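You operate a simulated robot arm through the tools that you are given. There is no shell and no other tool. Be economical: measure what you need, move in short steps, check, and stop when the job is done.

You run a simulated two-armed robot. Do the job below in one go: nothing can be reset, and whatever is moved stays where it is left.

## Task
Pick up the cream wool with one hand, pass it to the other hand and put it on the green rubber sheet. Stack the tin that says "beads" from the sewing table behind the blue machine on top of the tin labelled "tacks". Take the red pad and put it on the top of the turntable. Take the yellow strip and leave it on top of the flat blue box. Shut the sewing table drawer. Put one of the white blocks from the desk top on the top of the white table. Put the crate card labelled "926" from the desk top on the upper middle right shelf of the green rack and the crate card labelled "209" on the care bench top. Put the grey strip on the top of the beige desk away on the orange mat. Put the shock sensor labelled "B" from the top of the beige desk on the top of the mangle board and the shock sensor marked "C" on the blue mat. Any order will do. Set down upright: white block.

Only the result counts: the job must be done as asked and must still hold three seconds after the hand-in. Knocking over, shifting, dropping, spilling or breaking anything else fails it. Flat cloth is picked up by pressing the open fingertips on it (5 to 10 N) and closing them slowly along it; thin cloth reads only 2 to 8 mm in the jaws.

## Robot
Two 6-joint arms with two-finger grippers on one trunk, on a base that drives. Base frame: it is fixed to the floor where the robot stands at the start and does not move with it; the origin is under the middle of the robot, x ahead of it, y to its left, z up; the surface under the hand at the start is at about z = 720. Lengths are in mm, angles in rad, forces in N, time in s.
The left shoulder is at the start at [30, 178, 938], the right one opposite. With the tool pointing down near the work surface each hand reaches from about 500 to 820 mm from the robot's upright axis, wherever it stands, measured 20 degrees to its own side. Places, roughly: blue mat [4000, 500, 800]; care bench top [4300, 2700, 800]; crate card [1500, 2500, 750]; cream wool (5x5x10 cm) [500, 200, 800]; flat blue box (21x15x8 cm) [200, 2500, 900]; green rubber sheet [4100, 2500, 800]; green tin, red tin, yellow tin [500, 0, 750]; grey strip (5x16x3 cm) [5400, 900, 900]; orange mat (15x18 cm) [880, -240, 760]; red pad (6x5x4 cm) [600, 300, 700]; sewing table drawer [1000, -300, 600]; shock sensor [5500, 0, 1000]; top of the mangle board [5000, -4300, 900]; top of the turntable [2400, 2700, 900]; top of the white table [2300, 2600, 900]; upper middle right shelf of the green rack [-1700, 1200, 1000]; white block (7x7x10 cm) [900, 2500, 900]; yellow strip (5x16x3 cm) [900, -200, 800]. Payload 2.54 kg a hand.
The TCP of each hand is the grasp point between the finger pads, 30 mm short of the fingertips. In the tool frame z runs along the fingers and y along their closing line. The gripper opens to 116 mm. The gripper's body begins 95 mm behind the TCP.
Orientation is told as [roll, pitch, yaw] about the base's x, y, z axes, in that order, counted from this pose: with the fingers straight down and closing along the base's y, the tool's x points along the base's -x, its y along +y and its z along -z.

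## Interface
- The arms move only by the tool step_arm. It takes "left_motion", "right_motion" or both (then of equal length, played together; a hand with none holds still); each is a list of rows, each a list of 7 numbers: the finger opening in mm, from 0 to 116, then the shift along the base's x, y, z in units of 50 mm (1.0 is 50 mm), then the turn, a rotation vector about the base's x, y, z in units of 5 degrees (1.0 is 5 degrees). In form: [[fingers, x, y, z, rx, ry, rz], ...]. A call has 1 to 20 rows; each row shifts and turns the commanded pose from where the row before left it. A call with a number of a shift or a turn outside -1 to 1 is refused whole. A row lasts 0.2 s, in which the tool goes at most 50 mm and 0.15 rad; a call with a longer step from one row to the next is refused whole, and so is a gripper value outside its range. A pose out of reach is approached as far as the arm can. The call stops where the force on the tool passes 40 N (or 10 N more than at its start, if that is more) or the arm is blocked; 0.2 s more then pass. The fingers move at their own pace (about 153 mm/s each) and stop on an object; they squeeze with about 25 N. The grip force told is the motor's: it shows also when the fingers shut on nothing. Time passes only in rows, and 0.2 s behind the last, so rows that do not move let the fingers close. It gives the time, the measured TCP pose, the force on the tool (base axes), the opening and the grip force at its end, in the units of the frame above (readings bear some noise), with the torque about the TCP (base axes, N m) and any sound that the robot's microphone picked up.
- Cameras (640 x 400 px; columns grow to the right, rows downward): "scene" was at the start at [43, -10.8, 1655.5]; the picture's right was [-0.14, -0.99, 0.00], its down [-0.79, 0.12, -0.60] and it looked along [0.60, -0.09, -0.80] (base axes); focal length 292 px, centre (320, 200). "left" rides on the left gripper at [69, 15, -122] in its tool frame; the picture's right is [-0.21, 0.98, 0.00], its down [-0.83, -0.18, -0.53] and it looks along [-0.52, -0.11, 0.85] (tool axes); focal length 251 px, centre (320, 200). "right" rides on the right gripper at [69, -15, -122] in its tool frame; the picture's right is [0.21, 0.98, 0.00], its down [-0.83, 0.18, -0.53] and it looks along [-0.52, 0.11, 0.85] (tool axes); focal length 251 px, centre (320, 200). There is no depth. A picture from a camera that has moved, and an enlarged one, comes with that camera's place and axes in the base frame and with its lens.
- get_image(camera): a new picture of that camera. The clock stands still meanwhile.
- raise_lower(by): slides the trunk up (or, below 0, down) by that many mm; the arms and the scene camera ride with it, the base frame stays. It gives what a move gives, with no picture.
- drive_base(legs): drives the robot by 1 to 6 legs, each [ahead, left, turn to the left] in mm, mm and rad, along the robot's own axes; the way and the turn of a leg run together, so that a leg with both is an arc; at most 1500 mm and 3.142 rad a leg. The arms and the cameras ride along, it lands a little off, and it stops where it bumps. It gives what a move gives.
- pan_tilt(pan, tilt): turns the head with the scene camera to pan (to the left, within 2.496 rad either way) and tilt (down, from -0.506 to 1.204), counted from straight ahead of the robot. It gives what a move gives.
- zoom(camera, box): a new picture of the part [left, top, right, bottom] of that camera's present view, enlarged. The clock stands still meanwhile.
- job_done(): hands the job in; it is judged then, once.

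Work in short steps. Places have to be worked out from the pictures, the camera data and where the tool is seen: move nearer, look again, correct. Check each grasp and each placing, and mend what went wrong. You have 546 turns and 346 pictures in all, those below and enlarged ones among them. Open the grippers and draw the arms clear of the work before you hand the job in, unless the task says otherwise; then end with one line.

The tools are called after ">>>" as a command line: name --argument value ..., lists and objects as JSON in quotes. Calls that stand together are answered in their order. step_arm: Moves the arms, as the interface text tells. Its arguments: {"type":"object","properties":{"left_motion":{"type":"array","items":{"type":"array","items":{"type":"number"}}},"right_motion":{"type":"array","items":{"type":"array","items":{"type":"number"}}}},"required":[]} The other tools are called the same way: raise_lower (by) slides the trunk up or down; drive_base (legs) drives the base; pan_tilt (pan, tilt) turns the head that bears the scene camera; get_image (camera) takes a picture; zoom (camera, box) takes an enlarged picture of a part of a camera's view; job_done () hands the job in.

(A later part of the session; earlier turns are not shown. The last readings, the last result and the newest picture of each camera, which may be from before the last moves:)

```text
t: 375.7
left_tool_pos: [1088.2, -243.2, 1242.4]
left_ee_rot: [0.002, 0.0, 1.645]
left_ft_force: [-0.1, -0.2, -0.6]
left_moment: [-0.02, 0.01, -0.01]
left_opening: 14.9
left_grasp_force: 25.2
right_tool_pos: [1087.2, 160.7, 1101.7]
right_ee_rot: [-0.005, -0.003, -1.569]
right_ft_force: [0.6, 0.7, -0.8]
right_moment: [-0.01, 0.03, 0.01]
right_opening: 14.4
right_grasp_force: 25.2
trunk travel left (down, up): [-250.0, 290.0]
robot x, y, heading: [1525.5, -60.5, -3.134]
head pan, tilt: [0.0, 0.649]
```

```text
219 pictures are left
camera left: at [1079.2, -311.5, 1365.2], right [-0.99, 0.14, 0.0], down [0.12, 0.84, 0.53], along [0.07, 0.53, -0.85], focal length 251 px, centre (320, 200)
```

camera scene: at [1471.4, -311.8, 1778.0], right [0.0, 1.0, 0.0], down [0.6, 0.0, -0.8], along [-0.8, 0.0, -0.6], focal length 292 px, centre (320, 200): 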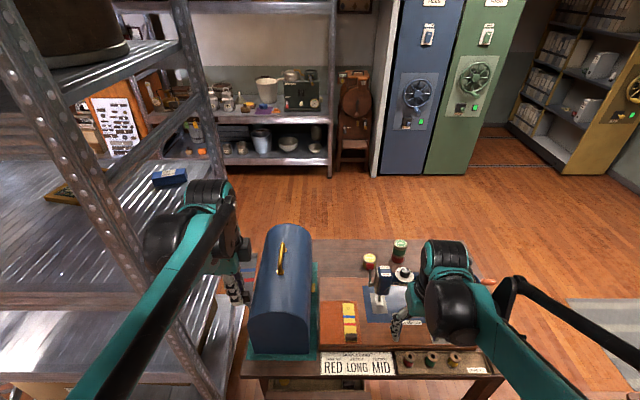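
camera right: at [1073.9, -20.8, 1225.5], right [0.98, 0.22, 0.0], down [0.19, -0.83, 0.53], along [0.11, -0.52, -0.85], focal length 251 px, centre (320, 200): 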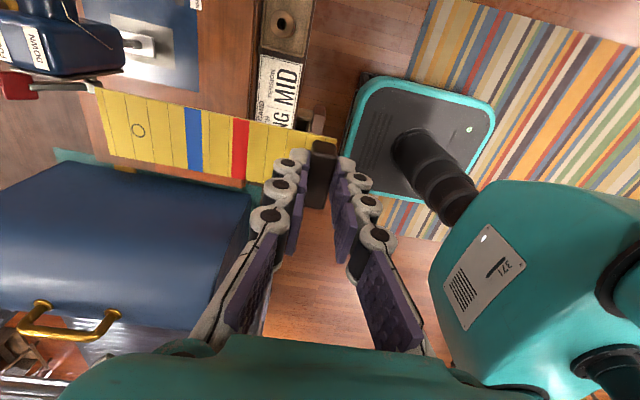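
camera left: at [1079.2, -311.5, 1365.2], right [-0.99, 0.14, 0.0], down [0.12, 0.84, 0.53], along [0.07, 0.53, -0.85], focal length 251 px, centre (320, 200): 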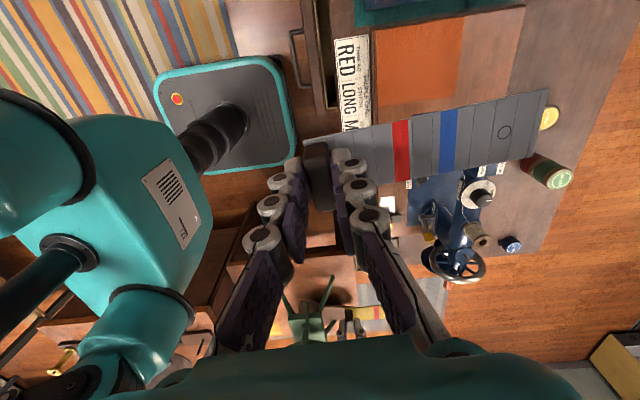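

Moving the left hand over the mat and down to z≈870.

>>> step_arm --left_motion '[[0, -0.3, 0.02, -0.3, 0, 0, 0], [0, -0.5, 0.02, -0.5, 0, 0, 0], [0, -0.5, 0.02, -0.6, 0, 0, 0], [0, -0.5, 0.02, -0.7, 0, 0, 0], [0, -0.5, 0, -0.7, 0, 0, 0], [0, -0.5, 0, -0.7, 0, 0, 0], [0, 0, 0, -0.8, 0, 0, 0], [0, 0, 0, -0.8, 0, 0, 0], [0, 0, 0, -0.8, 0, 0, 0], [0, 0, 0, -0.8, 0, 0, 0], [0, 0, 0, -0.5, 0, 0, 0], [0, 0, 0, -0.2, 0, 0, 0], [0, 0, 0, 0, 0, 0, 0]]'

>>> get_image --camera "left"

>>> zoom --camera "scene" --box '[150, 220, 400, 390]'

```text
t: 378.5
left_tool_pos: [950.3, -240.0, 871.4]
left_ee_rot: [0.003, 0.0, 1.647]
left_ft_force: [-0.9, 0.3, 0.4]
left_moment: [-0.01, -0.05, 0.0]
left_opening: 14.7
left_grasp_force: 24.9
right_tool_pos: [1086.3, 160.0, 1101.1]
right_ee_rot: [-0.007, 0.0, -1.57]
right_ft_force: [0.1, 0.2, -0.2]
right_moment: [0.02, 0.0, 0.0]
right_opening: 14.7
right_grasp_force: 25.1
trunk travel left (down, up): [-250.0, 290.0]
robot x, y, heading: [1527.4, -63.1, -3.138]
head pan, tilt: [0.0, 0.649]
```

```text
218 pictures are left
camera left: at [939.1, -308.9, 994.5], right [-0.99, 0.14, 0.0], down [0.12, 0.84, 0.53], along [0.07, 0.53, -0.85], focal length 251 px, centre (320, 200)
```

left: 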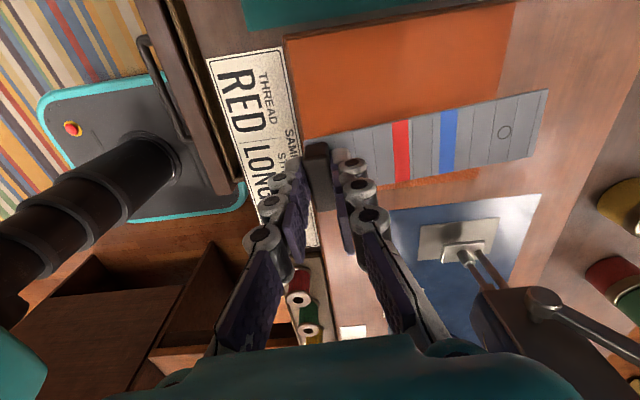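

```text
2.35 times, centred on (275, 305) of scene
camera zoom: at [1470.5, -62.2, 1777.9], right [0.0, 1.0, 0.0], down [0.6, 0.0, -0.8], along [-0.8, 0.0, -0.6], focal length 686 px, centre (426, -47)
```

zoom: 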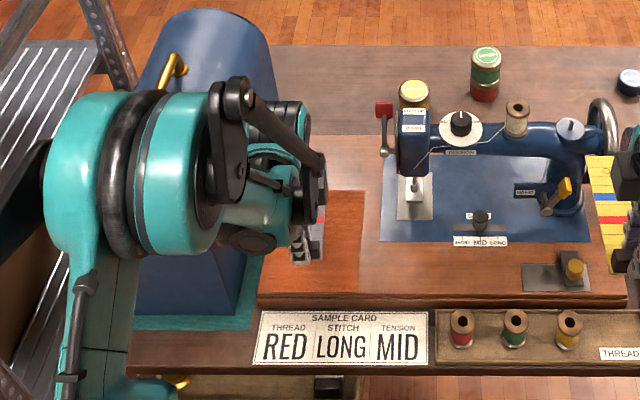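

Alignment is good. Lowering toward contact (expected z≈804).

>>> step_arm --left_motion '[[0, 0, 0, -0.5, 0, 0, 0], [0, 0, 0, -0.5, 0, 0, 0], [0, 0, 0, -0.16, 0, 0, 0], [0, 0, 0, -0.04, 0, 0, 0], [0, 0, 0, -0.03, 0, 0, 0], [0, 0, 0, 0, 0, 0, 0]]'

>>> step_arm --left_motion '[[0, 0, 0, -0.03, 0, 0, 0], [0, 0, 0, -0.03, 0, 0, 0], [0, 0, 0, 0, 0, 0, 0]]'

>>> get_image --camera "left"

```text
t: 379.9
left_tool_pos: [949.0, -238.3, 811.7]
left_ee_rot: [0.001, 0.0, 1.646]
left_ft_force: [-0.5, -0.7, -0.5]
left_moment: [-0.04, -0.02, -0.04]
left_opening: 14.9
left_grasp_force: 24.9
right_tool_pos: [1087.1, 160.5, 1103.0]
right_ee_rot: [-0.007, 0.001, -1.568]
right_ft_force: [0.3, 0.1, 0.4]
right_moment: [0.02, 0.03, 0.02]
right_opening: 14.6
right_grasp_force: 25.3
trunk travel left (down, up): [-250.0, 290.0]
robot x, y, heading: [1530.0, -63.4, -3.139]
head pan, tilt: [0.0, 0.649]
```

```text
t: 380.7
left_tool_pos: [949.6, -239.3, 808.6]
left_ee_rot: [0.001, 0.0, 1.646]
left_ft_force: [-0.1, 0.0, 0.3]
left_moment: [0.0, -0.03, -0.01]
left_opening: 14.5
left_grasp_force: 24.7
right_tool_pos: [1085.3, 160.2, 1101.5]
right_ee_rot: [-0.006, -0.001, -1.569]
right_ft_force: [-0.2, 0.4, -0.6]
right_moment: [0.01, -0.02, 0.0]
right_opening: 14.8
right_grasp_force: 25.2
trunk travel left (down, up): [-250.0, 290.0]
robot x, y, heading: [1526.8, -63.9, -3.136]
head pan, tilt: [0.0, 0.649]
```

```text
216 pictures are left
camera left: at [939.2, -308.7, 930.7], right [-0.99, 0.14, 0.0], down [0.12, 0.84, 0.53], along [0.07, 0.53, -0.85], focal length 251 px, centre (320, 200)
```

left: 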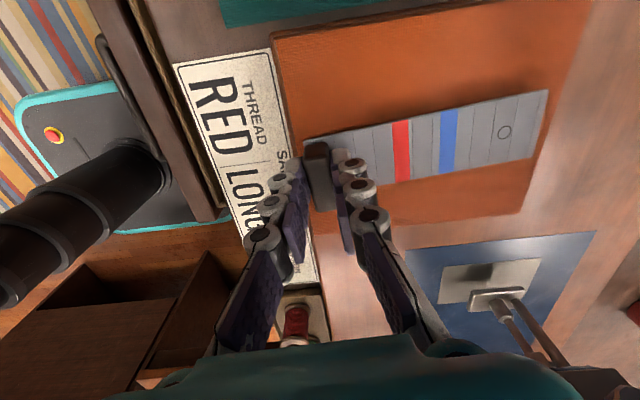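

Strip lies within the mat; shifting 4 mm farther in and touching down.

>>> step_arm --left_motion '[[0, -0.08, 0, 0, 0, 0, 0], [0, 0, 0, -0.03, 0, 0, 0], [0, 0, 0, -0.03, 0, 0, 0], [0, 0, 0, 0, 0, 0, 0]]'

>>> step_arm --left_motion '[[0, 0, 0, -0.03, 0, 0, 0], [0, 0, 0, 0, 0, 0, 0]]'

>>> step_arm --left_motion '[[0, 0, 0, -0.03, 0, 0, 0], [0, 0, 0, 0, 0, 0, 0]]'

```text
t: 381.7
left_tool_pos: [945.5, -237.9, 805.3]
left_ee_rot: [0.003, 0.0, 1.645]
left_ft_force: [-0.4, -0.6, 0.0]
left_moment: [0.0, 0.01, 0.03]
left_opening: 14.9
left_grasp_force: 25.3
right_tool_pos: [1087.5, 160.5, 1101.0]
right_ee_rot: [-0.006, 0.001, -1.569]
right_ft_force: [0.6, 0.0, -0.4]
right_moment: [-0.03, 0.01, -0.01]
right_opening: 14.9
right_grasp_force: 25.0
trunk travel left (down, up): [-250.0, 290.0]
robot x, y, heading: [1532.0, -65.2, -3.136]
head pan, tilt: [0.0, 0.649]
```

```text
t: 382.3
left_tool_pos: [944.9, -239.0, 802.7]
left_ee_rot: [0.002, -0.002, 1.645]
left_ft_force: [0.5, -1.0, -0.2]
left_moment: [0.02, -0.03, 0.0]
left_opening: 14.8
left_grasp_force: 24.4
right_tool_pos: [1085.8, 160.3, 1101.7]
right_ee_rot: [-0.007, 0.0, -1.57]
right_ft_force: [-0.5, 0.1, -0.2]
right_moment: [0.0, 0.0, 0.03]
right_opening: 14.7
right_grasp_force: 25.1
trunk travel left (down, up): [-250.0, 290.0]
robot x, y, heading: [1530.3, -63.9, -3.142]
head pan, tilt: [0.0, 0.649]
```

```text
t: 382.9
left_tool_pos: [946.0, -238.8, 802.7]
left_ee_rot: [0.001, 0.001, 1.647]
left_ft_force: [0.7, 0.4, -0.3]
left_moment: [-0.03, -0.01, 0.03]
left_opening: 14.7
left_grasp_force: 25.0
right_tool_pos: [1087.4, 160.8, 1102.0]
right_ee_rot: [-0.006, 0.0, -1.569]
right_ft_force: [-0.8, -1.0, -0.3]
right_moment: [-0.01, 0.0, 0.0]
right_opening: 14.7
right_grasp_force: 25.3
trunk travel left (down, up): [-250.0, 290.0]
robot x, y, heading: [1529.7, -62.6, -3.137]
head pan, tilt: [0.0, 0.649]
```

>>> step_arm --left_motion '[[0, 0, 0, -0.03, 0, 0, 0], [0, 0, 0, -0.03, 0, 0, 0], [0, 0, 0, 0, 0, 0, 0]]'

>>> step_arm --left_motion '[[0, 0, 0, -0.03, 0, 0, 0], [0, 0, 0, 0, 0, 0, 0]]'

>>> step_arm --left_motion '[[0, 0, 0, -0.03, 0, 0, 0], [0, 0, 0, 0, 0, 0, 0]]'

```text
t: 383.7
left_tool_pos: [945.6, -238.5, 800.0]
left_ee_rot: [0.002, -0.001, 1.646]
left_ft_force: [-2.9, -0.9, 10.8]
left_moment: [0.05, 0.15, -0.04]
left_opening: 14.7
left_grasp_force: 24.5
right_tool_pos: [1087.3, 159.9, 1102.0]
right_ee_rot: [-0.006, 0.0, -1.57]
right_ft_force: [-0.2, 0.3, -0.1]
right_moment: [0.01, -0.02, 0.02]
right_opening: 14.6
right_grasp_force: 24.8
trunk travel left (down, up): [-250.0, 290.0]
robot x, y, heading: [1529.0, -62.2, -3.136]
head pan, tilt: [0.0, 0.649]
```

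```text
t: 384.3
left_tool_pos: [945.8, -238.5, 798.6]
left_ee_rot: [0.001, -0.001, 1.645]
left_ft_force: [-4.6, -0.2, 23.0]
left_moment: [0.01, 0.15, 0.06]
left_opening: 14.9
left_grasp_force: 25.1
right_tool_pos: [1088.3, 161.1, 1103.0]
right_ee_rot: [-0.004, 0.001, -1.569]
right_ft_force: [0.1, 0.1, -0.5]
right_moment: [0.01, 0.02, 0.0]
right_opening: 14.8
right_grasp_force: 25.1
trunk travel left (down, up): [-250.0, 290.0]
robot x, y, heading: [1526.3, -62.8, -3.137]
head pan, tilt: [0.0, 0.649]
```

```text
t: 384.9
left_tool_pos: [947.0, -238.6, 796.3]
left_ee_rot: [0.001, 0.001, 1.646]
left_ft_force: [-1.9, -0.9, 22.5]
left_moment: [-0.02, 0.03, -0.01]
left_opening: 14.7
left_grasp_force: 25.3
right_tool_pos: [1088.7, 162.0, 1102.4]
right_ee_rot: [-0.005, 0.002, -1.571]
right_ft_force: [0.4, 0.2, 0.5]
right_moment: [0.01, -0.03, 0.01]
right_opening: 14.5
right_grasp_force: 25.1
trunk travel left (down, up): [-250.0, 290.0]
robot x, y, heading: [1528.7, -63.4, -3.143]
head pan, tilt: [0.0, 0.649]
```

Down on the mat. Easing up, opening a little (limited so as not to touch the card), and rising.

>>> step_arm --left_motion '[[0, 0, 0, 0.06, 0, 0, 0], [18, 0, 0, 0, 0, 0, 0], [24, 0, 0, 0, 0, 0, 0], [36, 0, 0, 0, 0, 0, 0], [36, 0, 0, 0.1, 0, 0, 0], [36, 0, 0, 0.5, 0, 0, 0], [36, 0, 0, 0.8, 0, 0, 0], [36, 0, 0, 0.8, 0, 0, 0], [36, 0, 0, 0.8, 0, 0, 0]]'

>>> get_image --camera "left"

```text
t: 386.9
left_tool_pos: [945.7, -238.8, 950.0]
left_ee_rot: [0.001, 0.0, 1.646]
left_ft_force: [0.6, 0.0, 0.4]
left_moment: [-0.01, 0.0, -0.02]
left_opening: 36.0
left_grasp_force: 0.1
right_tool_pos: [1088.7, 159.7, 1102.6]
right_ee_rot: [-0.005, 0.0, -1.569]
right_ft_force: [-0.3, -0.2, 0.5]
right_moment: [-0.01, -0.02, -0.01]
right_opening: 14.8
right_grasp_force: 24.5
trunk travel left (down, up): [-250.0, 290.0]
robot x, y, heading: [1530.5, -64.1, -3.139]
head pan, tilt: [0.0, 0.649]
```

```text
215 pictures are left
camera left: at [936.3, -308.3, 1072.9], right [-0.99, 0.14, 0.0], down [0.12, 0.84, 0.53], along [0.07, 0.53, -0.85], focal length 251 px, centre (320, 200)
```

left: 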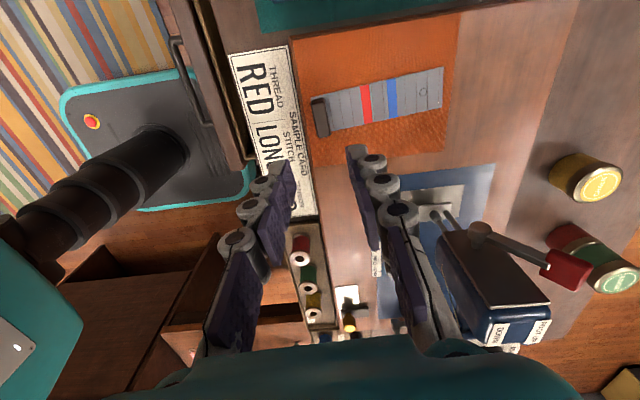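

The grey strip lies on the orange mat. Now the drawer: its handle is about (1138,-293,658). I un-yaw the left hand, close it, and back the base off 200 for room.

>>> step_arm --left_motion '[[0, 0.1, -0.05, 0.1, 0, 0, 1], [0, 0.1, -0.05, 0.1, 0, 0, 1], [0, 0.1, -0.05, 0.1, 0, 0, 1], [0, 0.1, -0.05, 0.1, 0, 0, 1], [0, 0.1, -0.05, 0.1, 0, 0, 1], [0, 0.1, -0.05, 0.1, 0, 0, 1], [0, 0.1, -0.05, 0, 0, 0, 1], [0, 0.1, -0.05, 0, 0, 0, 1], [0, 0.1, -0.05, 0, 0, 0, 1], [0, 0.1, -0.05, 0, 0, 0, 1], [0, 0.1, -0.05, 0, 0, 0, 1], [0, 0.1, -0.05, 0, 0, 0, 1], [0, 0.1, -0.05, 0, 0, 0, 1], [0, 0.1, -0.05, 0, 0, 0, 1], [0, 0.1, -0.05, 0, 0, 0, 1], [0, 0.1, -0.05, 0, 0, 0, 1], [0, 0.1, -0.05, 0, 0, 0, 1], [0, 0, 0, 0, 0, 0, 0.1]]'

>>> drive_base --legs '[[-230, 0, 0]]'

>>> get_image --camera "left"

>>> get_image --camera "scene"

```text
t: 390.7
left_tool_pos: [1031.2, -281.2, 978.8]
left_ee_rot: [0.001, 0.002, 3.14]
left_ft_force: [-0.6, -0.3, 0.7]
left_moment: [0.02, 0.02, 0.0]
left_opening: 0.0
left_grasp_force: 24.6
right_tool_pos: [1087.3, 160.7, 1101.4]
right_ee_rot: [-0.005, 0.0, -1.568]
right_ft_force: [-0.6, 0.0, -0.3]
right_moment: [0.02, 0.0, 0.0]
right_opening: 14.7
right_grasp_force: 25.0
trunk travel left (down, up): [-250.0, 290.0]
robot x, y, heading: [1527.4, -61.0, -3.137]
head pan, tilt: [0.0, 0.649]
```

```text
t: 392.4
left_tool_pos: [1259.5, -280.4, 979.1]
left_ee_rot: [0.003, -0.001, 3.137]
left_ft_force: [0.1, 0.7, -0.7]
left_moment: [0.0, 0.01, -0.03]
left_opening: 0.0
left_grasp_force: 24.8
right_tool_pos: [1315.5, 160.5, 1102.0]
right_ee_rot: [-0.004, 0.001, -1.568]
right_ft_force: [0.7, -0.6, 0.9]
right_moment: [0.04, 0.0, 0.03]
right_opening: 14.9
right_grasp_force: 24.5
trunk travel left (down, up): [-250.0, 290.0]
robot x, y, heading: [1760.8, -63.6, -3.141]
head pan, tilt: [0.0, 0.649]
```

```text
214 pictures are left
camera left: at [1328.7, -295.6, 1101.8], right [-0.22, -0.98, 0.0], down [-0.82, 0.18, 0.53], along [-0.52, 0.11, -0.84], focal length 251 px, centre (320, 200)
```

left: 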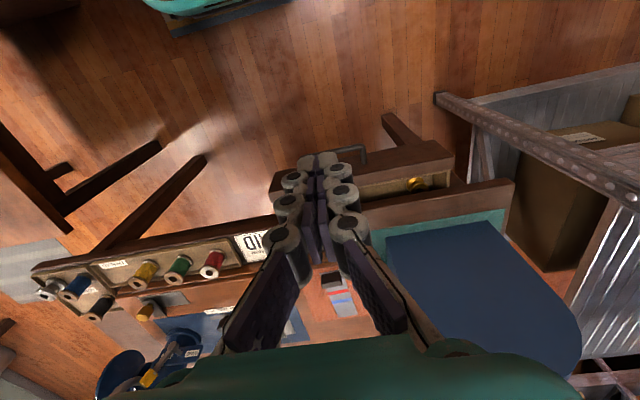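

```text
213 pictures are left
camera scene: at [1700.5, -61.5, 1777.9], right [0.0, 1.0, 0.0], down [0.6, 0.0, -0.8], along [-0.8, 0.0, -0.6], focal length 292 px, centre (320, 200)
```

scene: 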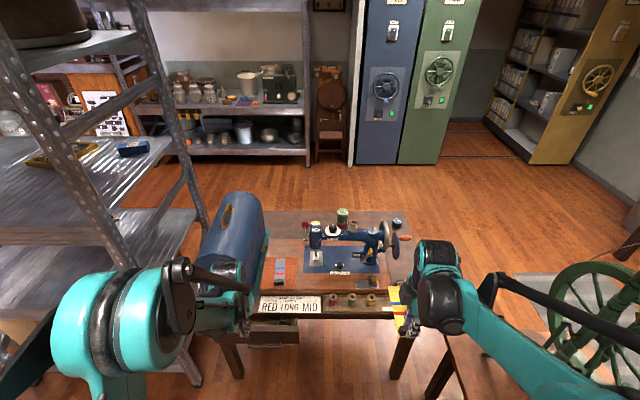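

Drawer front at x≈1135 (y -488…-170), handle y -345…-231. I descend in front of it with a closed fist.

>>> step_arm --left_motion '[[0, 0, -0.2, -0.8, 0, 0, 0], [0, 0, -0.2, -0.9, 0, 0, 0], [0, 0, 0, -0.9, 0, 0, 0], [0, 0, 0, -0.9, 0, 0, 0], [0, 0, 0, -0.9, 0, 0, 0], [0, 0, 0, -0.9, 0, 0, 0], [0, 0, 0, -0.9, 0, 0, 0], [0, 0, 0, 0, 0, 0, 0]]'

>>> get_image --camera "left"

>>> zoom --camera "scene" --box '[180, 240, 380, 390]'

```text
t: 394.2
left_tool_pos: [1208.1, -307.9, 689.2]
left_ee_rot: [0.001, 0.001, 3.138]
left_ft_force: [0.1, -1.2, 0.5]
left_moment: [-0.02, -0.01, 0.0]
left_opening: 0.0
left_grasp_force: 25.2
left hand out of reach, approached as far as the arm can: row 4, 5, 6, 7
right_tool_pos: [1316.1, 160.0, 1102.8]
right_ee_rot: [-0.004, -0.001, -1.567]
right_ft_force: [-0.4, 0.6, 0.2]
right_moment: [0.0, 0.01, 0.0]
right_opening: 14.9
right_grasp_force: 24.8
trunk travel left (down, up): [-250.0, 290.0]
robot x, y, heading: [1762.6, -58.5, -3.136]
head pan, tilt: [0.0, 0.649]
```

```text
212 pictures are left
camera left: at [1275.9, -321.8, 810.6], right [-0.22, -0.98, 0.0], down [-0.83, 0.18, 0.53], along [-0.52, 0.12, -0.85], focal length 251 px, centre (320, 200)
```

left: 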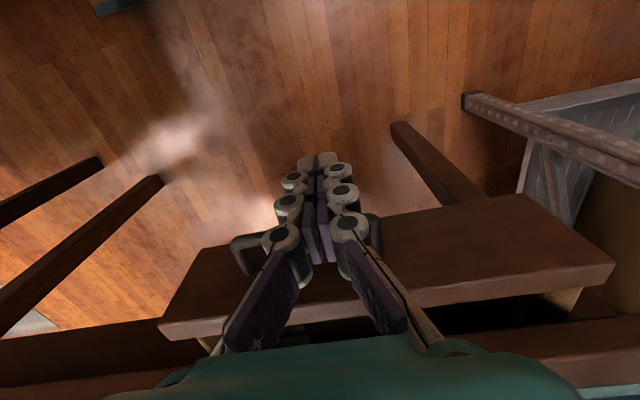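

```text
2.67 times, centred on (280, 315) of scene
camera zoom: at [1699.9, -61.1, 1777.9], right [0.0, 1.0, 0.0], down [0.6, 0.0, -0.8], along [-0.8, 0.0, -0.6], focal length 778 px, centre (427, -107)
```

zoom: 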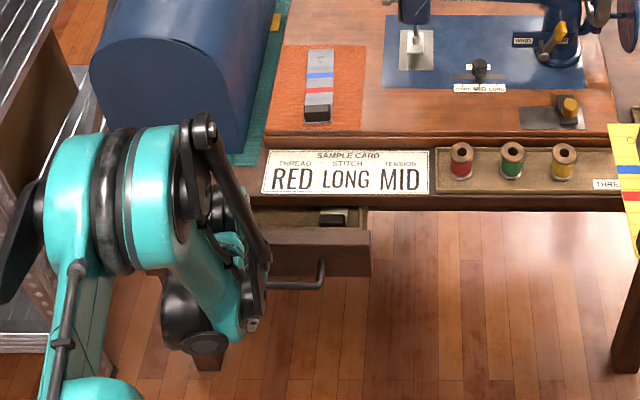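

The fist is just in front of the handle but a bit high. I lower the trunk 50 and then push toward -x in small steps.

>>> raise_lower --by -50

>>> get_image --camera "left"

```text
t: 395.1
left_tool_pos: [1207.5, -305.9, 637.9]
left_ee_rot: [0.002, 0.001, 3.138]
left_ft_force: [0.1, 0.1, -0.2]
left_moment: [0.01, 0.04, 0.01]
left_opening: 0.0
left_grasp_force: 25.4
right_tool_pos: [1315.9, 161.0, 1052.2]
right_ee_rot: [-0.004, 0.003, -1.567]
right_ft_force: [1.1, -0.1, 0.5]
right_moment: [0.01, -0.03, 0.0]
right_opening: 15.0
right_grasp_force: 25.2
trunk travel left (down, up): [-200.0, 340.0]
robot x, y, heading: [1754.3, -63.7, -3.137]
head pan, tilt: [0.0, 0.649]
```

```text
210 pictures are left
camera left: at [1275.6, -321.9, 760.9], right [-0.22, -0.98, 0.0], down [-0.83, 0.18, 0.53], along [-0.52, 0.12, -0.85], focal length 251 px, centre (320, 200)
```

left: 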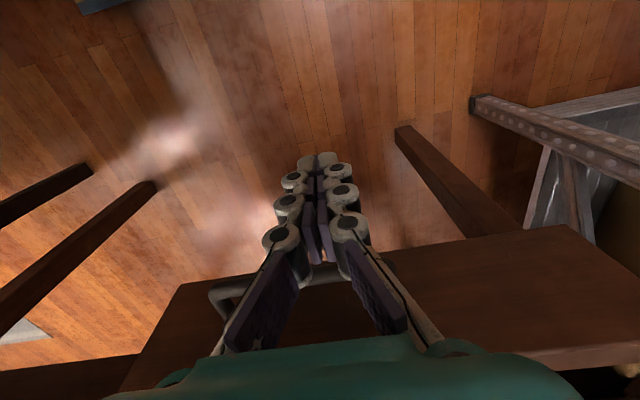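

Good height for the handle. Pushing toward -x.

>>> step_arm --left_motion '[[0, -0.4, 0, 0, 0, 0, 0], [0, -0.4, 0, 0, 0, 0, 0], [0, -0.4, 0, 0, 0, 0, 0], [0, -0.4, 0, 0, 0, 0, 0], [0, -0.3, 0, 0, 0, 0, 0], [0, -0.3, 0, 0, 0, 0, 0], [0, -0.3, 0, 0, 0, 0, 0]]'

>>> get_image --camera "left"

```text
t: 396.8
left_tool_pos: [1099.8, -306.2, 673.4]
left_ee_rot: [0.003, -0.001, 3.138]
left_ft_force: [1.5, 0.7, -0.4]
left_moment: [0.0, -0.02, -0.02]
left_opening: 0.1
left_grasp_force: 28.6
left hand out of reach, approached as far as the arm can: row 3, 4, 5, 6, 7
right_tool_pos: [1315.5, 161.2, 1052.1]
right_ee_rot: [-0.004, -0.002, -1.567]
right_ft_force: [-0.4, -0.2, 0.0]
right_moment: [-0.01, -0.03, 0.0]
right_opening: 14.8
right_grasp_force: 25.6
trunk travel left (down, up): [-200.0, 340.0]
robot x, y, heading: [1757.3, -64.3, -3.136]
head pan, tilt: [0.0, 0.649]
```

```text
209 pictures are left
camera left: at [1168.9, -320.3, 795.5], right [-0.22, -0.98, 0.0], down [-0.83, 0.18, 0.53], along [-0.52, 0.12, -0.85], focal length 251 px, centre (320, 200)
```

left: 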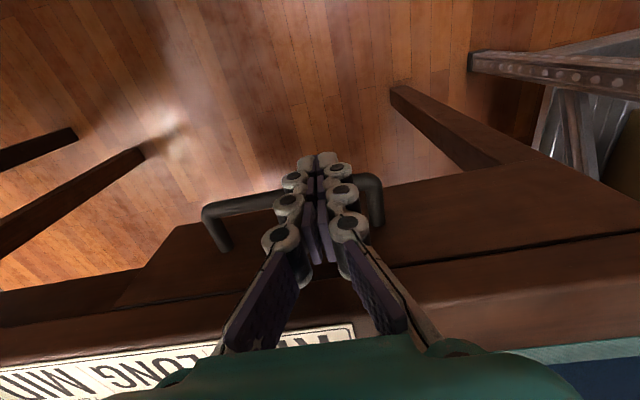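

>>> zoom --camera "scene" --box '[180, 240, 380, 390]'

```text
2.67 times, centred on (280, 315) of scene
camera zoom: at [1699.0, -61.5, 1727.8], right [0.0, 1.0, 0.0], down [0.6, 0.0, -0.8], along [-0.8, 0.0, -0.6], focal length 778 px, centre (427, -107)
```

zoom: 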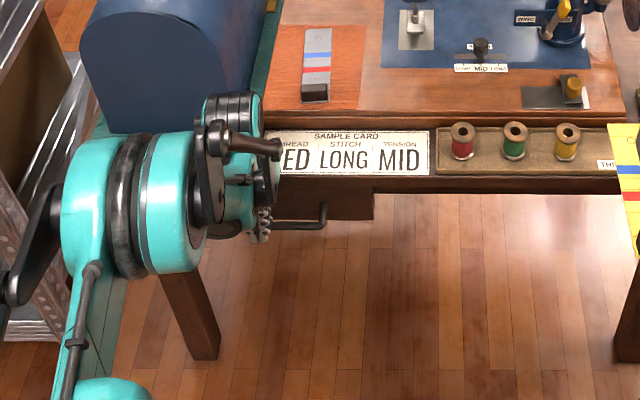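

It looks nearly shut. I raise the command to the reachable height and push further until it stops.

>>> step_arm --left_motion '[[0, 0.3, 0, 0.6, 0, 0, 0], [0, 0, 0, 0.3, 0, 0, 0], [0, 0, 0, 0, 0, 0, 0]]'

```text
t: 397.6
left_tool_pos: [1115.8, -304.3, 717.7]
left_ee_rot: [0.002, 0.003, 3.139]
left_ft_force: [-0.3, -0.5, -0.3]
left_moment: [-0.01, -0.01, -0.03]
left_opening: 0.0
left_grasp_force: 29.1
right_tool_pos: [1315.2, 160.6, 1051.9]
right_ee_rot: [-0.005, 0.001, -1.567]
right_ft_force: [-0.7, 0.1, 0.2]
right_moment: [0.0, 0.01, -0.03]
right_opening: 14.5
right_grasp_force: 25.2
trunk travel left (down, up): [-200.0, 340.0]
robot x, y, heading: [1757.6, -61.4, -3.141]
head pan, tilt: [0.0, 0.649]
```

>>> raise_lower --by -70

>>> step_arm --left_motion '[[0, -0.2, 0, 0, 0, 0, 0], [0, -0.2, 0, 0, 0, 0, 0], [0, -0.2, 0, 0, 0, 0, 0], [0, -0.2, 0, 0, 0, 0, 0], [0, 0, 0, 0, 0, 0, 0]]'

>>> get_image --camera "left"

```text
t: 398.6
left_tool_pos: [1115.7, -305.5, 647.2]
left_ee_rot: [0.002, 0.002, 3.137]
left_ft_force: [0.1, -0.2, -0.4]
left_moment: [0.01, 0.0, 0.01]
left_opening: 0.0
left_grasp_force: 28.7
right_tool_pos: [1315.3, 160.0, 981.8]
right_ee_rot: [-0.006, 0.001, -1.567]
right_ft_force: [-0.3, 0.9, -0.2]
right_moment: [-0.01, 0.02, -0.02]
right_opening: 14.5
right_grasp_force: 25.3
trunk travel left (down, up): [-130.0, 410.0]
robot x, y, heading: [1754.1, -63.1, -3.138]
head pan, tilt: [0.0, 0.649]
```

```text
t: 399.8
left_tool_pos: [1075.7, -305.6, 647.6]
left_ee_rot: [0.002, 0.002, 3.137]
left_ft_force: [0.0, 0.7, -0.5]
left_moment: [0.03, -0.01, 0.02]
left_opening: 0.0
left_grasp_force: 28.9
right_tool_pos: [1315.9, 160.6, 981.9]
right_ee_rot: [-0.006, -0.001, -1.567]
right_ft_force: [0.5, 1.1, 0.7]
right_moment: [-0.03, 0.0, 0.01]
right_opening: 14.9
right_grasp_force: 24.9
trunk travel left (down, up): [-130.0, 410.0]
robot x, y, heading: [1752.6, -59.8, -3.139]
head pan, tilt: [0.0, 0.649]
```

```text
207 pictures are left
camera left: at [1143.9, -320.4, 770.2], right [-0.22, -0.98, 0.0], down [-0.83, 0.18, 0.53], along [-0.52, 0.12, -0.85], focal length 251 px, centre (320, 200)
```

left: 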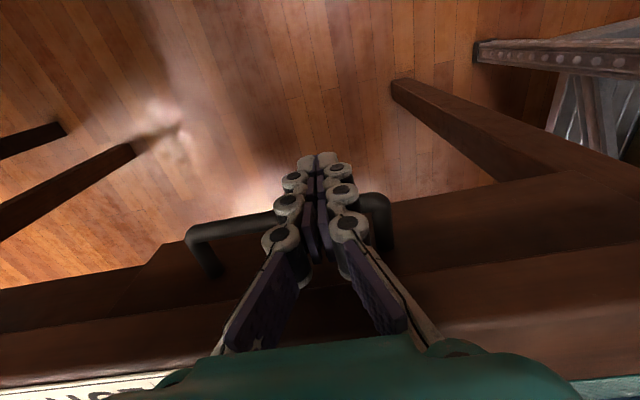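

No resistance yet. Continuing to push in small steps until it stops.

>>> step_arm --left_motion '[[0, -0.1, 0, 0, 0, 0, 0], [0, -0.1, 0, 0, 0, 0, 0], [0, -0.1, 0, 0, 0, 0, 0], [0, 0, 0, 0, 0, 0, 0]]'

>>> get_image --camera "left"

>>> zoom --camera "scene" --box '[180, 240, 380, 390]'

```text
t: 401.0
left_tool_pos: [1064.4, -305.0, 646.5]
left_ee_rot: [0.001, 0.005, 3.141]
left_ft_force: [7.6, 0.8, 0.4]
left_moment: [-0.09, 0.6, 0.13]
left_opening: 0.0
left_grasp_force: 28.4
right_tool_pos: [1315.7, 161.2, 981.7]
right_ee_rot: [-0.006, -0.001, -1.566]
right_ft_force: [1.0, 0.4, -0.1]
right_moment: [0.01, -0.03, -0.02]
right_opening: 14.8
right_grasp_force: 24.8
trunk travel left (down, up): [-130.0, 410.0]
robot x, y, heading: [1756.5, -60.3, -3.136]
head pan, tilt: [0.0, 0.649]
stopped in row 4 (left hand): the force on the tool passed its limit at 42 N (the readings are from after the stop); the commanded pose is now the measured one
```

```text
206 pictures are left
camera left: at [1131.8, -320.1, 770.5], right [-0.22, -0.98, 0.0], down [-0.83, 0.18, 0.53], along [-0.52, 0.12, -0.85], focal length 251 px, centre (320, 200)
```

left: 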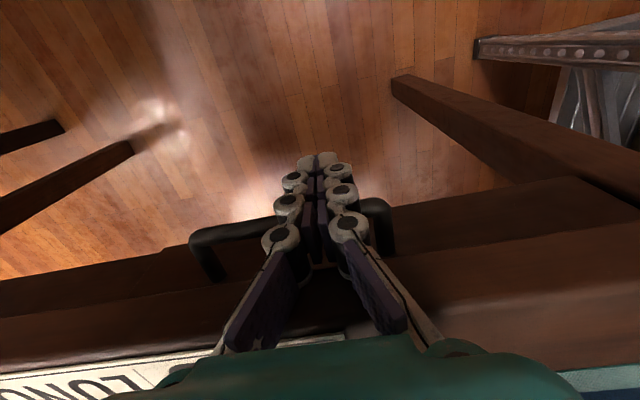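

```text
2.67 times, centred on (280, 315) of scene
camera zoom: at [1700.7, -61.1, 1658.0], right [0.0, 1.0, 0.0], down [0.6, 0.0, -0.8], along [-0.8, 0.0, -0.6], focal length 778 px, centre (427, -107)
```

zoom: 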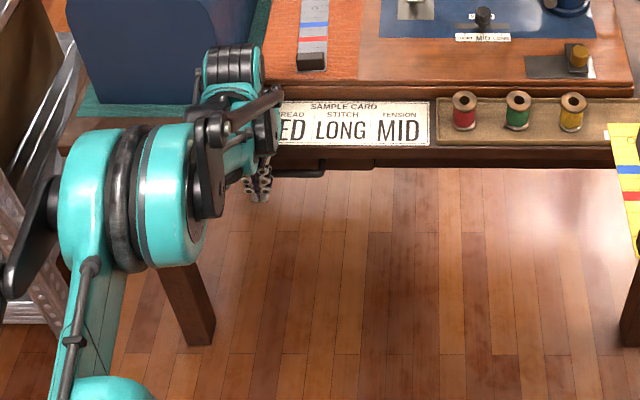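

Stopped at 42 N. I back the hand off to inspect whether the drawer front is flush.

>>> step_arm --left_motion '[[0, 0.5, 0, 0, 0, 0, 0], [0, 0.5, 0, 0.4, 0, 0, 0], [0, 0, -0.3, 0.8, 0, 0, 0], [0, 0, -0.5, 0.8, 0, 0, 0], [0, 0, -0.5, 0.8, 0, 0, 0], [0, 0, -0.5, 0.8, 0, 0, 0]]'

>>> zoom --camera "scene" --box '[180, 220, 380, 345]'

>>> get_image --camera "left"

```text
t: 402.4
left_tool_pos: [1114.8, -395.3, 827.4]
left_ee_rot: [0.002, 0.004, 3.138]
left_ft_force: [0.3, 0.2, -0.4]
left_moment: [0.03, 0.02, 0.01]
left_opening: 0.0
left_grasp_force: 28.6
right_tool_pos: [1316.9, 159.9, 981.7]
right_ee_rot: [-0.005, -0.001, -1.568]
right_ft_force: [0.0, -0.9, 0.2]
right_moment: [0.02, -0.02, -0.02]
right_opening: 14.7
right_grasp_force: 25.3
trunk travel left (down, up): [-130.0, 410.0]
robot x, y, heading: [1755.9, -58.5, -3.139]
head pan, tilt: [0.0, 0.649]
```

```text
3.20 times, centred on (280, 282) of scene
camera zoom: at [1700.6, -61.8, 1657.9], right [0.0, 1.0, 0.0], down [0.6, 0.0, -0.8], along [-0.8, 0.0, -0.6], focal length 933 px, centre (448, -64)
```

zoom: 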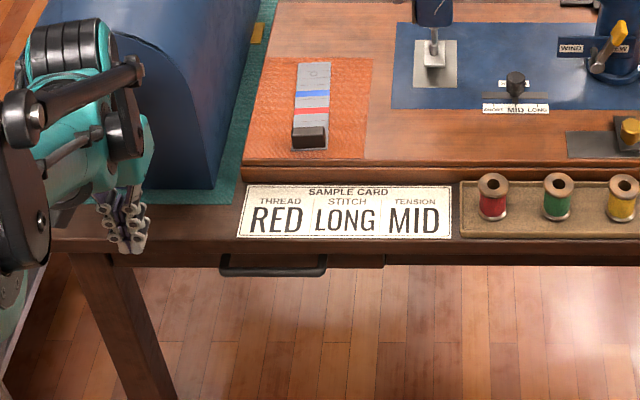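

```text
203 pictures are left
camera left: at [1182.4, -410.0, 950.9], right [-0.22, -0.98, 0.0], down [-0.83, 0.18, 0.53], along [-0.52, 0.12, -0.85], focal length 251 px, centre (320, 200)
```

left: 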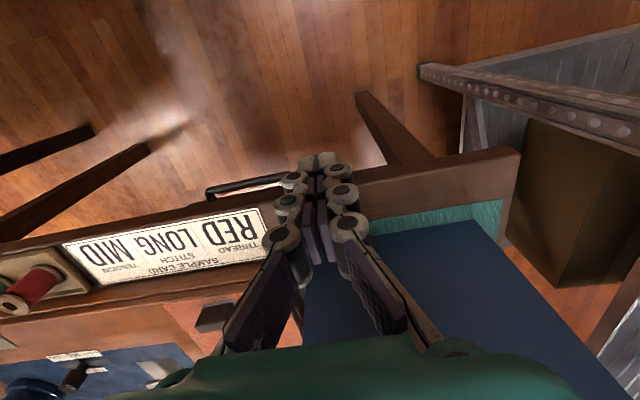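

The front no longer sticks out, but the fist may have met the table edge rather than the drawer stop. I'll push once more with the hand tilted 30° forward so only the fingertips reach under the edge.

>>> step_arm --left_motion '[[0, 0.35, 0.3, 0, 0, 1, 0], [0, 0.35, 0.3, 0, 0, 1, 0], [0, 0.35, 0.3, 0, 0, 1, 0], [0, 0.35, 0.3, 0, 0, 1, 0], [0, 0.2, 0.3, 0, 0, 1, 0], [0, 0, 0.3, 0, 0, 1, 0], [0, 0, 0, -0.8, 0, 0, 0], [0, 0, 0, -0.8, 0, 0, 0], [0, 0, 0, -0.8, 0, 0, 0], [0, 0, 0, -0.7, 0, 0, 0], [0, 0, 0, 0, 0, 0, 0]]'

>>> get_image --camera "left"

```text
t: 404.8
left_tool_pos: [1127.0, -316.1, 719.4]
left_ee_rot: [0.002, -0.516, 3.137]
left_ft_force: [-0.7, -0.4, 0.2]
left_moment: [-0.03, 0.01, 0.01]
left_opening: 0.0
left_grasp_force: 28.4
left hand out of reach, approached as far as the arm can: row 7, 8, 9, 10
right_tool_pos: [1315.4, 160.8, 981.9]
right_ee_rot: [-0.005, 0.0, -1.566]
right_ft_force: [0.5, 0.2, -0.3]
right_moment: [0.0, -0.01, 0.03]
right_opening: 14.7
right_grasp_force: 25.2
trunk travel left (down, up): [-130.0, 410.0]
robot x, y, heading: [1758.9, -59.5, -3.139]
head pan, tilt: [0.0, 0.649]
```

```text
202 pictures are left
camera left: at [1247.4, -330.7, 791.7], right [-0.19, -0.98, 0.11], down [-0.45, 0.18, 0.87], along [-0.87, 0.12, -0.48], focal length 251 px, centre (320, 200)
```

left: 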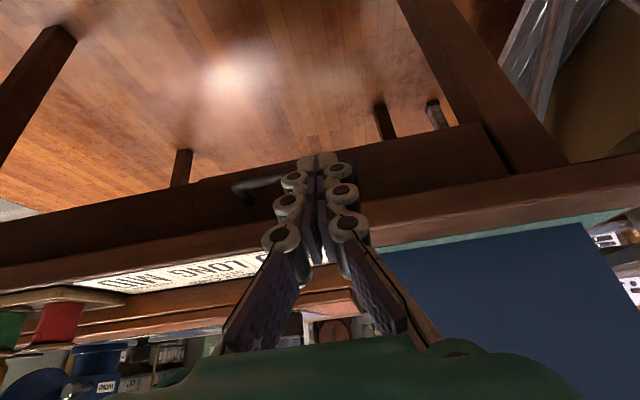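

This low view shows the drawer front. Zooming to judge flushness.

>>> zoom --camera "left" --box '[120, 90, 300, 270]'

>>> zoom --camera "left" --box '[380, 90, 580, 250]'

```text
2.22 times, centred on (210, 180) of left
camera zoom: at [1247.4, -330.7, 791.7], right [-0.19, -0.98, 0.11], down [-0.45, 0.18, 0.87], along [-0.87, 0.12, -0.48], focal length 559 px, centre (564, 244)
```

zoom: 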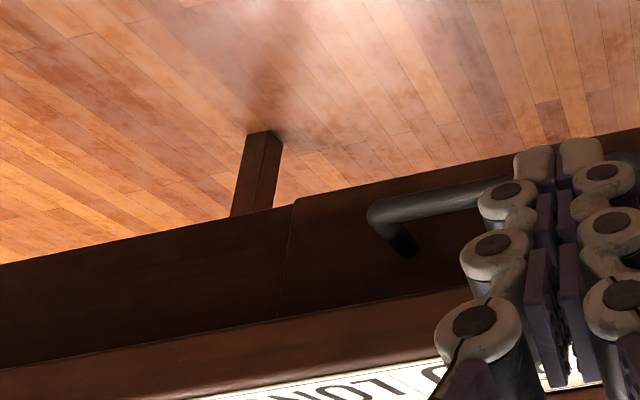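

```text
2.50 times, centred on (480, 170) of left
camera zoom: at [1247.4, -330.7, 791.7], right [-0.19, -0.98, 0.11], down [-0.45, 0.18, 0.87], along [-0.87, 0.12, -0.48], focal length 629 px, centre (-80, 275)
```

zoom: 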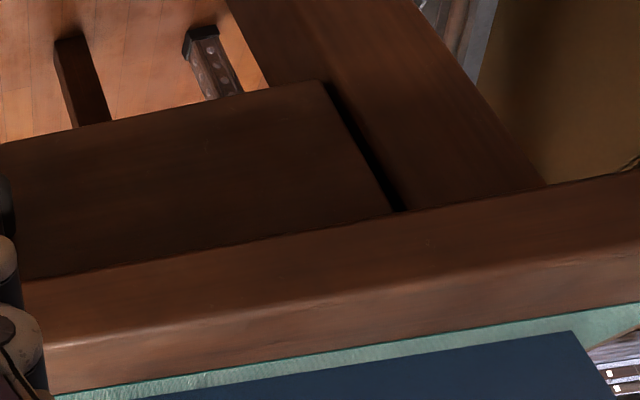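

Nearly flush. I lower the trunk 60 and push the handle with the leading fingertips to be sure.

>>> raise_lower --by -60

>>> step_arm --left_motion '[[0, 0, 0, 0, 0, 0, 0]]'

>>> get_image --camera "left"

```text
t: 405.8
left_tool_pos: [1127.2, -316.4, 660.8]
left_ee_rot: [0.003, -0.517, 3.138]
left_ft_force: [0.1, 0.0, -0.7]
left_moment: [-0.01, 0.03, 0.0]
left_opening: 0.0
left_grasp_force: 28.9
right_tool_pos: [1316.9, 160.1, 922.4]
right_ee_rot: [-0.006, 0.0, -1.569]
right_ft_force: [0.6, 0.7, 0.0]
right_moment: [-0.03, 0.02, 0.02]
right_opening: 15.0
right_grasp_force: 25.7
trunk travel left (down, up): [-70.0, 470.0]
robot x, y, heading: [1757.4, -57.3, -3.137]
head pan, tilt: [0.0, 0.649]
```

```text
t: 406.2
left_tool_pos: [1128.0, -315.6, 659.0]
left_ee_rot: [0.004, -0.517, 3.139]
left_ft_force: [-0.2, 0.7, -0.8]
left_moment: [0.0, 0.04, 0.01]
left_opening: 0.1
left_grasp_force: 28.6
right_tool_pos: [1315.8, 160.5, 921.5]
right_ee_rot: [-0.003, 0.001, -1.568]
right_ft_force: [0.7, 0.3, -0.6]
right_moment: [-0.04, -0.01, 0.04]
right_opening: 14.8
right_grasp_force: 25.6
trunk travel left (down, up): [-70.0, 470.0]
robot x, y, heading: [1757.2, -61.1, -3.137]
head pan, tilt: [0.0, 0.649]
```

```text
199 pictures are left
camera left: at [1247.3, -330.7, 731.9], right [-0.19, -0.98, 0.11], down [-0.45, 0.18, 0.87], along [-0.87, 0.12, -0.48], focal length 251 px, centre (320, 200)
```

left: 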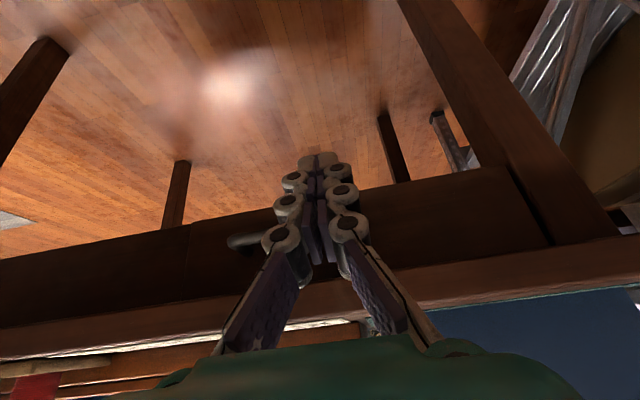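

>>> step_arm --left_motion '[[0, -0.3, 0, 0, 0, 0, 0], [0, -0.3, 0, 0, 0, 0, 0], [0, -0.3, 0, 0, 0, 0, 0], [0, 0, 0, 0, 0, 0, 0]]'

>>> get_image --camera "left"

```text
t: 407.2
left_tool_pos: [1081.3, -315.4, 659.3]
left_ee_rot: [0.001, -0.518, 3.139]
left_ft_force: [-0.1, 0.2, -0.4]
left_moment: [0.0, -0.02, -0.01]
left_opening: 0.0
left_grasp_force: 28.6
right_tool_pos: [1315.9, 161.1, 922.6]
right_ee_rot: [-0.006, 0.001, -1.568]
right_ft_force: [0.6, 0.2, -0.4]
right_moment: [-0.04, 0.0, 0.0]
right_opening: 14.7
right_grasp_force: 24.8
trunk travel left (down, up): [-70.0, 470.0]
robot x, y, heading: [1757.8, -63.1, -3.141]
head pan, tilt: [0.0, 0.649]
```

```text
198 pictures are left
camera left: at [1201.7, -331.0, 732.4], right [-0.19, -0.98, 0.11], down [-0.45, 0.18, 0.87], along [-0.87, 0.12, -0.48], focal length 251 px, centre (320, 200)
```

left: 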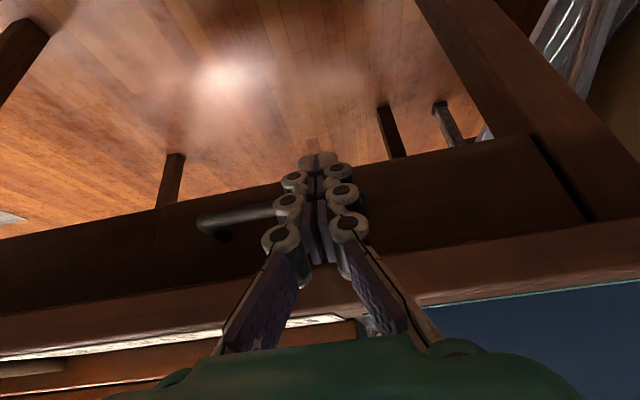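

>>> step_arm --left_motion '[[0, -0.1, 0, 0, 0, 0, 0], [0, -0.1, 0, 0, 0, 0, 0], [0, -0.06, 0, 0, 0, 0, 0], [0, -0.06, 0, 0, 0, 0, 0], [0, -0.06, 0, 0, 0, 0, 0], [0, -0.06, 0, 0, 0, 0, 0], [0, -0.06, 0, 0, 0, 0, 0], [0, 0, 0, 0, 0, 0, 0]]'

>>> get_image --camera "left"

```text
t: 408.3
left_tool_pos: [1070.8, -315.6, 656.5]
left_ee_rot: [0.0, -0.504, 3.14]
left_ft_force: [5.8, 1.1, -2.2]
left_moment: [0.0, -0.12, 0.02]
left_opening: 0.2
left_grasp_force: 28.7
right_tool_pos: [1314.9, 160.4, 921.3]
right_ee_rot: [-0.004, 0.0, -1.566]
right_ft_force: [-0.6, 1.0, -1.0]
right_moment: [-0.01, -0.06, -0.03]
right_opening: 14.7
right_grasp_force: 24.5
trunk travel left (down, up): [-70.0, 470.0]
robot x, y, heading: [1761.0, -62.2, -3.14]
head pan, tilt: [0.0, 0.649]
stopped in row 5 (left hand): the force on the tool passed its limit at 45 N (the readings are from after the stop); the commanded pose is now the measured one
```

```text
197 pictures are left
camera left: at [1188.4, -331.2, 731.5], right [-0.19, -0.98, 0.1], down [-0.46, 0.18, 0.87], along [-0.86, 0.12, -0.49], focal length 251 px, centre (320, 200)
```

left: 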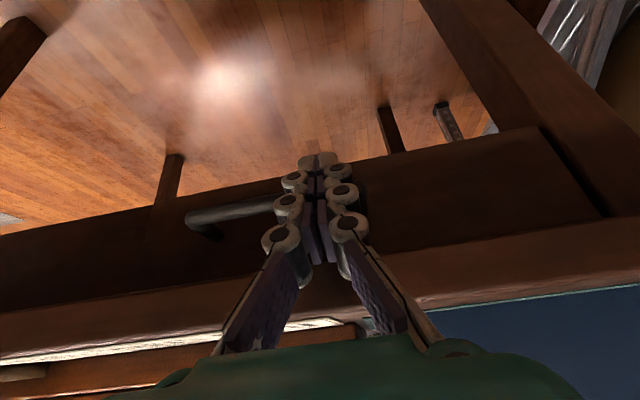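

Both times the handle stops firmly at the same place: the drawer is shut. Retracting and un-tilting the left hand, raising the trunk.

>>> step_arm --left_motion '[[0, 0.6, 0, 0, 0, 0, 0], [0, 0.6, 0, 0.3, 0, 0, 0], [0, 0.6, 0, 0.5, 0, 0, 0], [0, 0, 0, 0.8, 0, -1, 0], [0, 0, 0, 0.8, 0, -1, 0], [0, 0, 0, 0.8, 0, -1, 0], [0, 0, 0, 0.8, 0, -1, 0], [0, 0, 0, 0.8, 0, -1, 0], [0, 0, 0, 0, 0, -0.8, 0]]'

>>> raise_lower --by 180

>>> zoom --camera "scene" --box '[180, 220, 380, 345]'

```text
t: 410.3
left_tool_pos: [1158.7, -315.3, 898.6]
left_ee_rot: [-0.001, 0.003, 3.142]
left_ft_force: [0.3, 0.1, -0.7]
left_moment: [0.0, 0.01, 0.01]
left_opening: 0.0
left_grasp_force: 28.8
right_tool_pos: [1316.7, 159.4, 922.6]
right_ee_rot: [-0.005, 0.001, -1.567]
right_ft_force: [-0.1, -0.1, -0.1]
right_moment: [0.0, -0.03, 0.01]
right_opening: 14.6
right_grasp_force: 25.1
trunk travel left (down, up): [-70.0, 470.0]
robot x, y, heading: [1754.9, -63.5, -3.138]
head pan, tilt: [0.0, 0.649]
```

```text
t: 412.3
left_tool_pos: [1160.0, -316.8, 1078.3]
left_ee_rot: [0.0, -0.001, 3.138]
left_ft_force: [0.1, 0.3, -0.4]
left_moment: [-0.03, -0.02, -0.01]
left_opening: 0.3
left_grasp_force: 28.4
right_tool_pos: [1315.9, 160.7, 1102.1]
right_ee_rot: [-0.006, 0.001, -1.568]
right_ft_force: [0.4, 0.2, -0.9]
right_moment: [-0.03, -0.02, 0.01]
right_opening: 14.6
right_grasp_force: 25.1
trunk travel left (down, up): [-250.0, 290.0]
robot x, y, heading: [1757.9, -62.3, -3.138]
head pan, tilt: [0.0, 0.649]
```

```text
3.20 times, centred on (280, 282) of scene
camera zoom: at [1700.3, -61.4, 1777.7], right [0.0, 1.0, 0.0], down [0.6, 0.0, -0.8], along [-0.8, 0.0, -0.6], focal length 933 px, centre (448, -64)
```

zoom: 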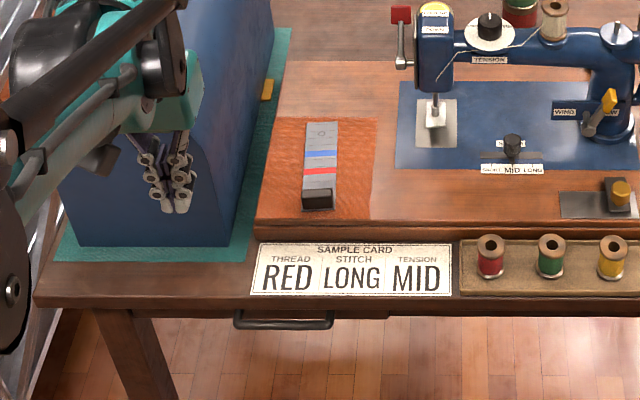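

Now to the desk with the yellow strip: back to the wide lane at x≈2870, turn north, drive up and along the aisle to the desk's left end.

>>> drive_base --legs '[[-1100, 0, 0], [0, 0, -1.571], [1500, 0, 0]]'

>>> pan_tilt --pan 0.5 --tilt 0.5

>>> get_image --camera "scene"

```text
t: 428.7
left_tool_pos: [2555.9, 2046.6, 1077.6]
left_ee_rot: [-0.001, 0.001, 1.583]
left_ft_force: [-0.8, 1.0, 0.5]
left_moment: [0.0, 0.03, 0.0]
left_opening: 0.1
left_grasp_force: 28.9
right_tool_pos: [3033.4, 1895.5, 1101.1]
right_ee_rot: [-0.004, 0.001, -3.126]
right_ft_force: [0.6, 0.1, -0.4]
right_moment: [0.01, 0.01, 0.02]
right_opening: 14.8
right_grasp_force: 24.9
trunk travel left (down, up): [-250.0, 290.0]
robot x, y, heading: [2817.7, 1452.5, 1.59]
head pan, tilt: [0.0, 0.649]
```

```text
t: 429.7
left_tool_pos: [2554.4, 2046.1, 1079.5]
left_ee_rot: [0.001, 0.0, 1.584]
left_ft_force: [-0.3, 0.3, -0.5]
left_moment: [0.0, 0.0, 0.05]
left_opening: 0.0
left_grasp_force: 29.2
right_tool_pos: [3034.2, 1895.2, 1101.4]
right_ee_rot: [-0.007, -0.001, -3.124]
right_ft_force: [0.6, -0.8, 0.2]
right_moment: [0.01, -0.05, 0.01]
right_opening: 14.9
right_grasp_force: 25.4
trunk travel left (down, up): [-250.0, 290.0]
robot x, y, heading: [2817.7, 1452.1, 1.587]
head pan, tilt: [0.499, 0.499]
```

```text
195 pictures are left
camera scene: at [2773.0, 1499.9, 1791.2], right [0.87, 0.49, 0.0], down [0.24, -0.42, -0.88], along [-0.43, 0.76, -0.48], focal length 292 px, centre (320, 200)
```

scene: 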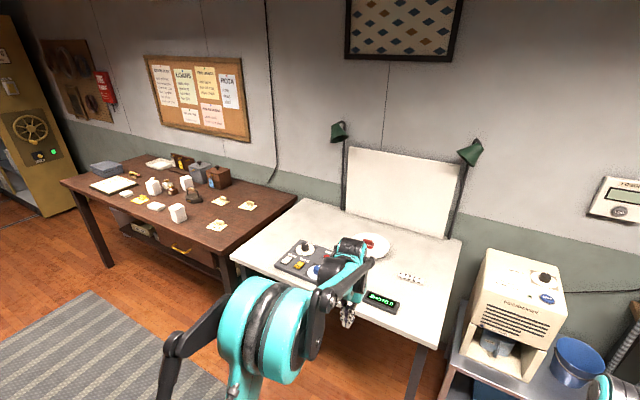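

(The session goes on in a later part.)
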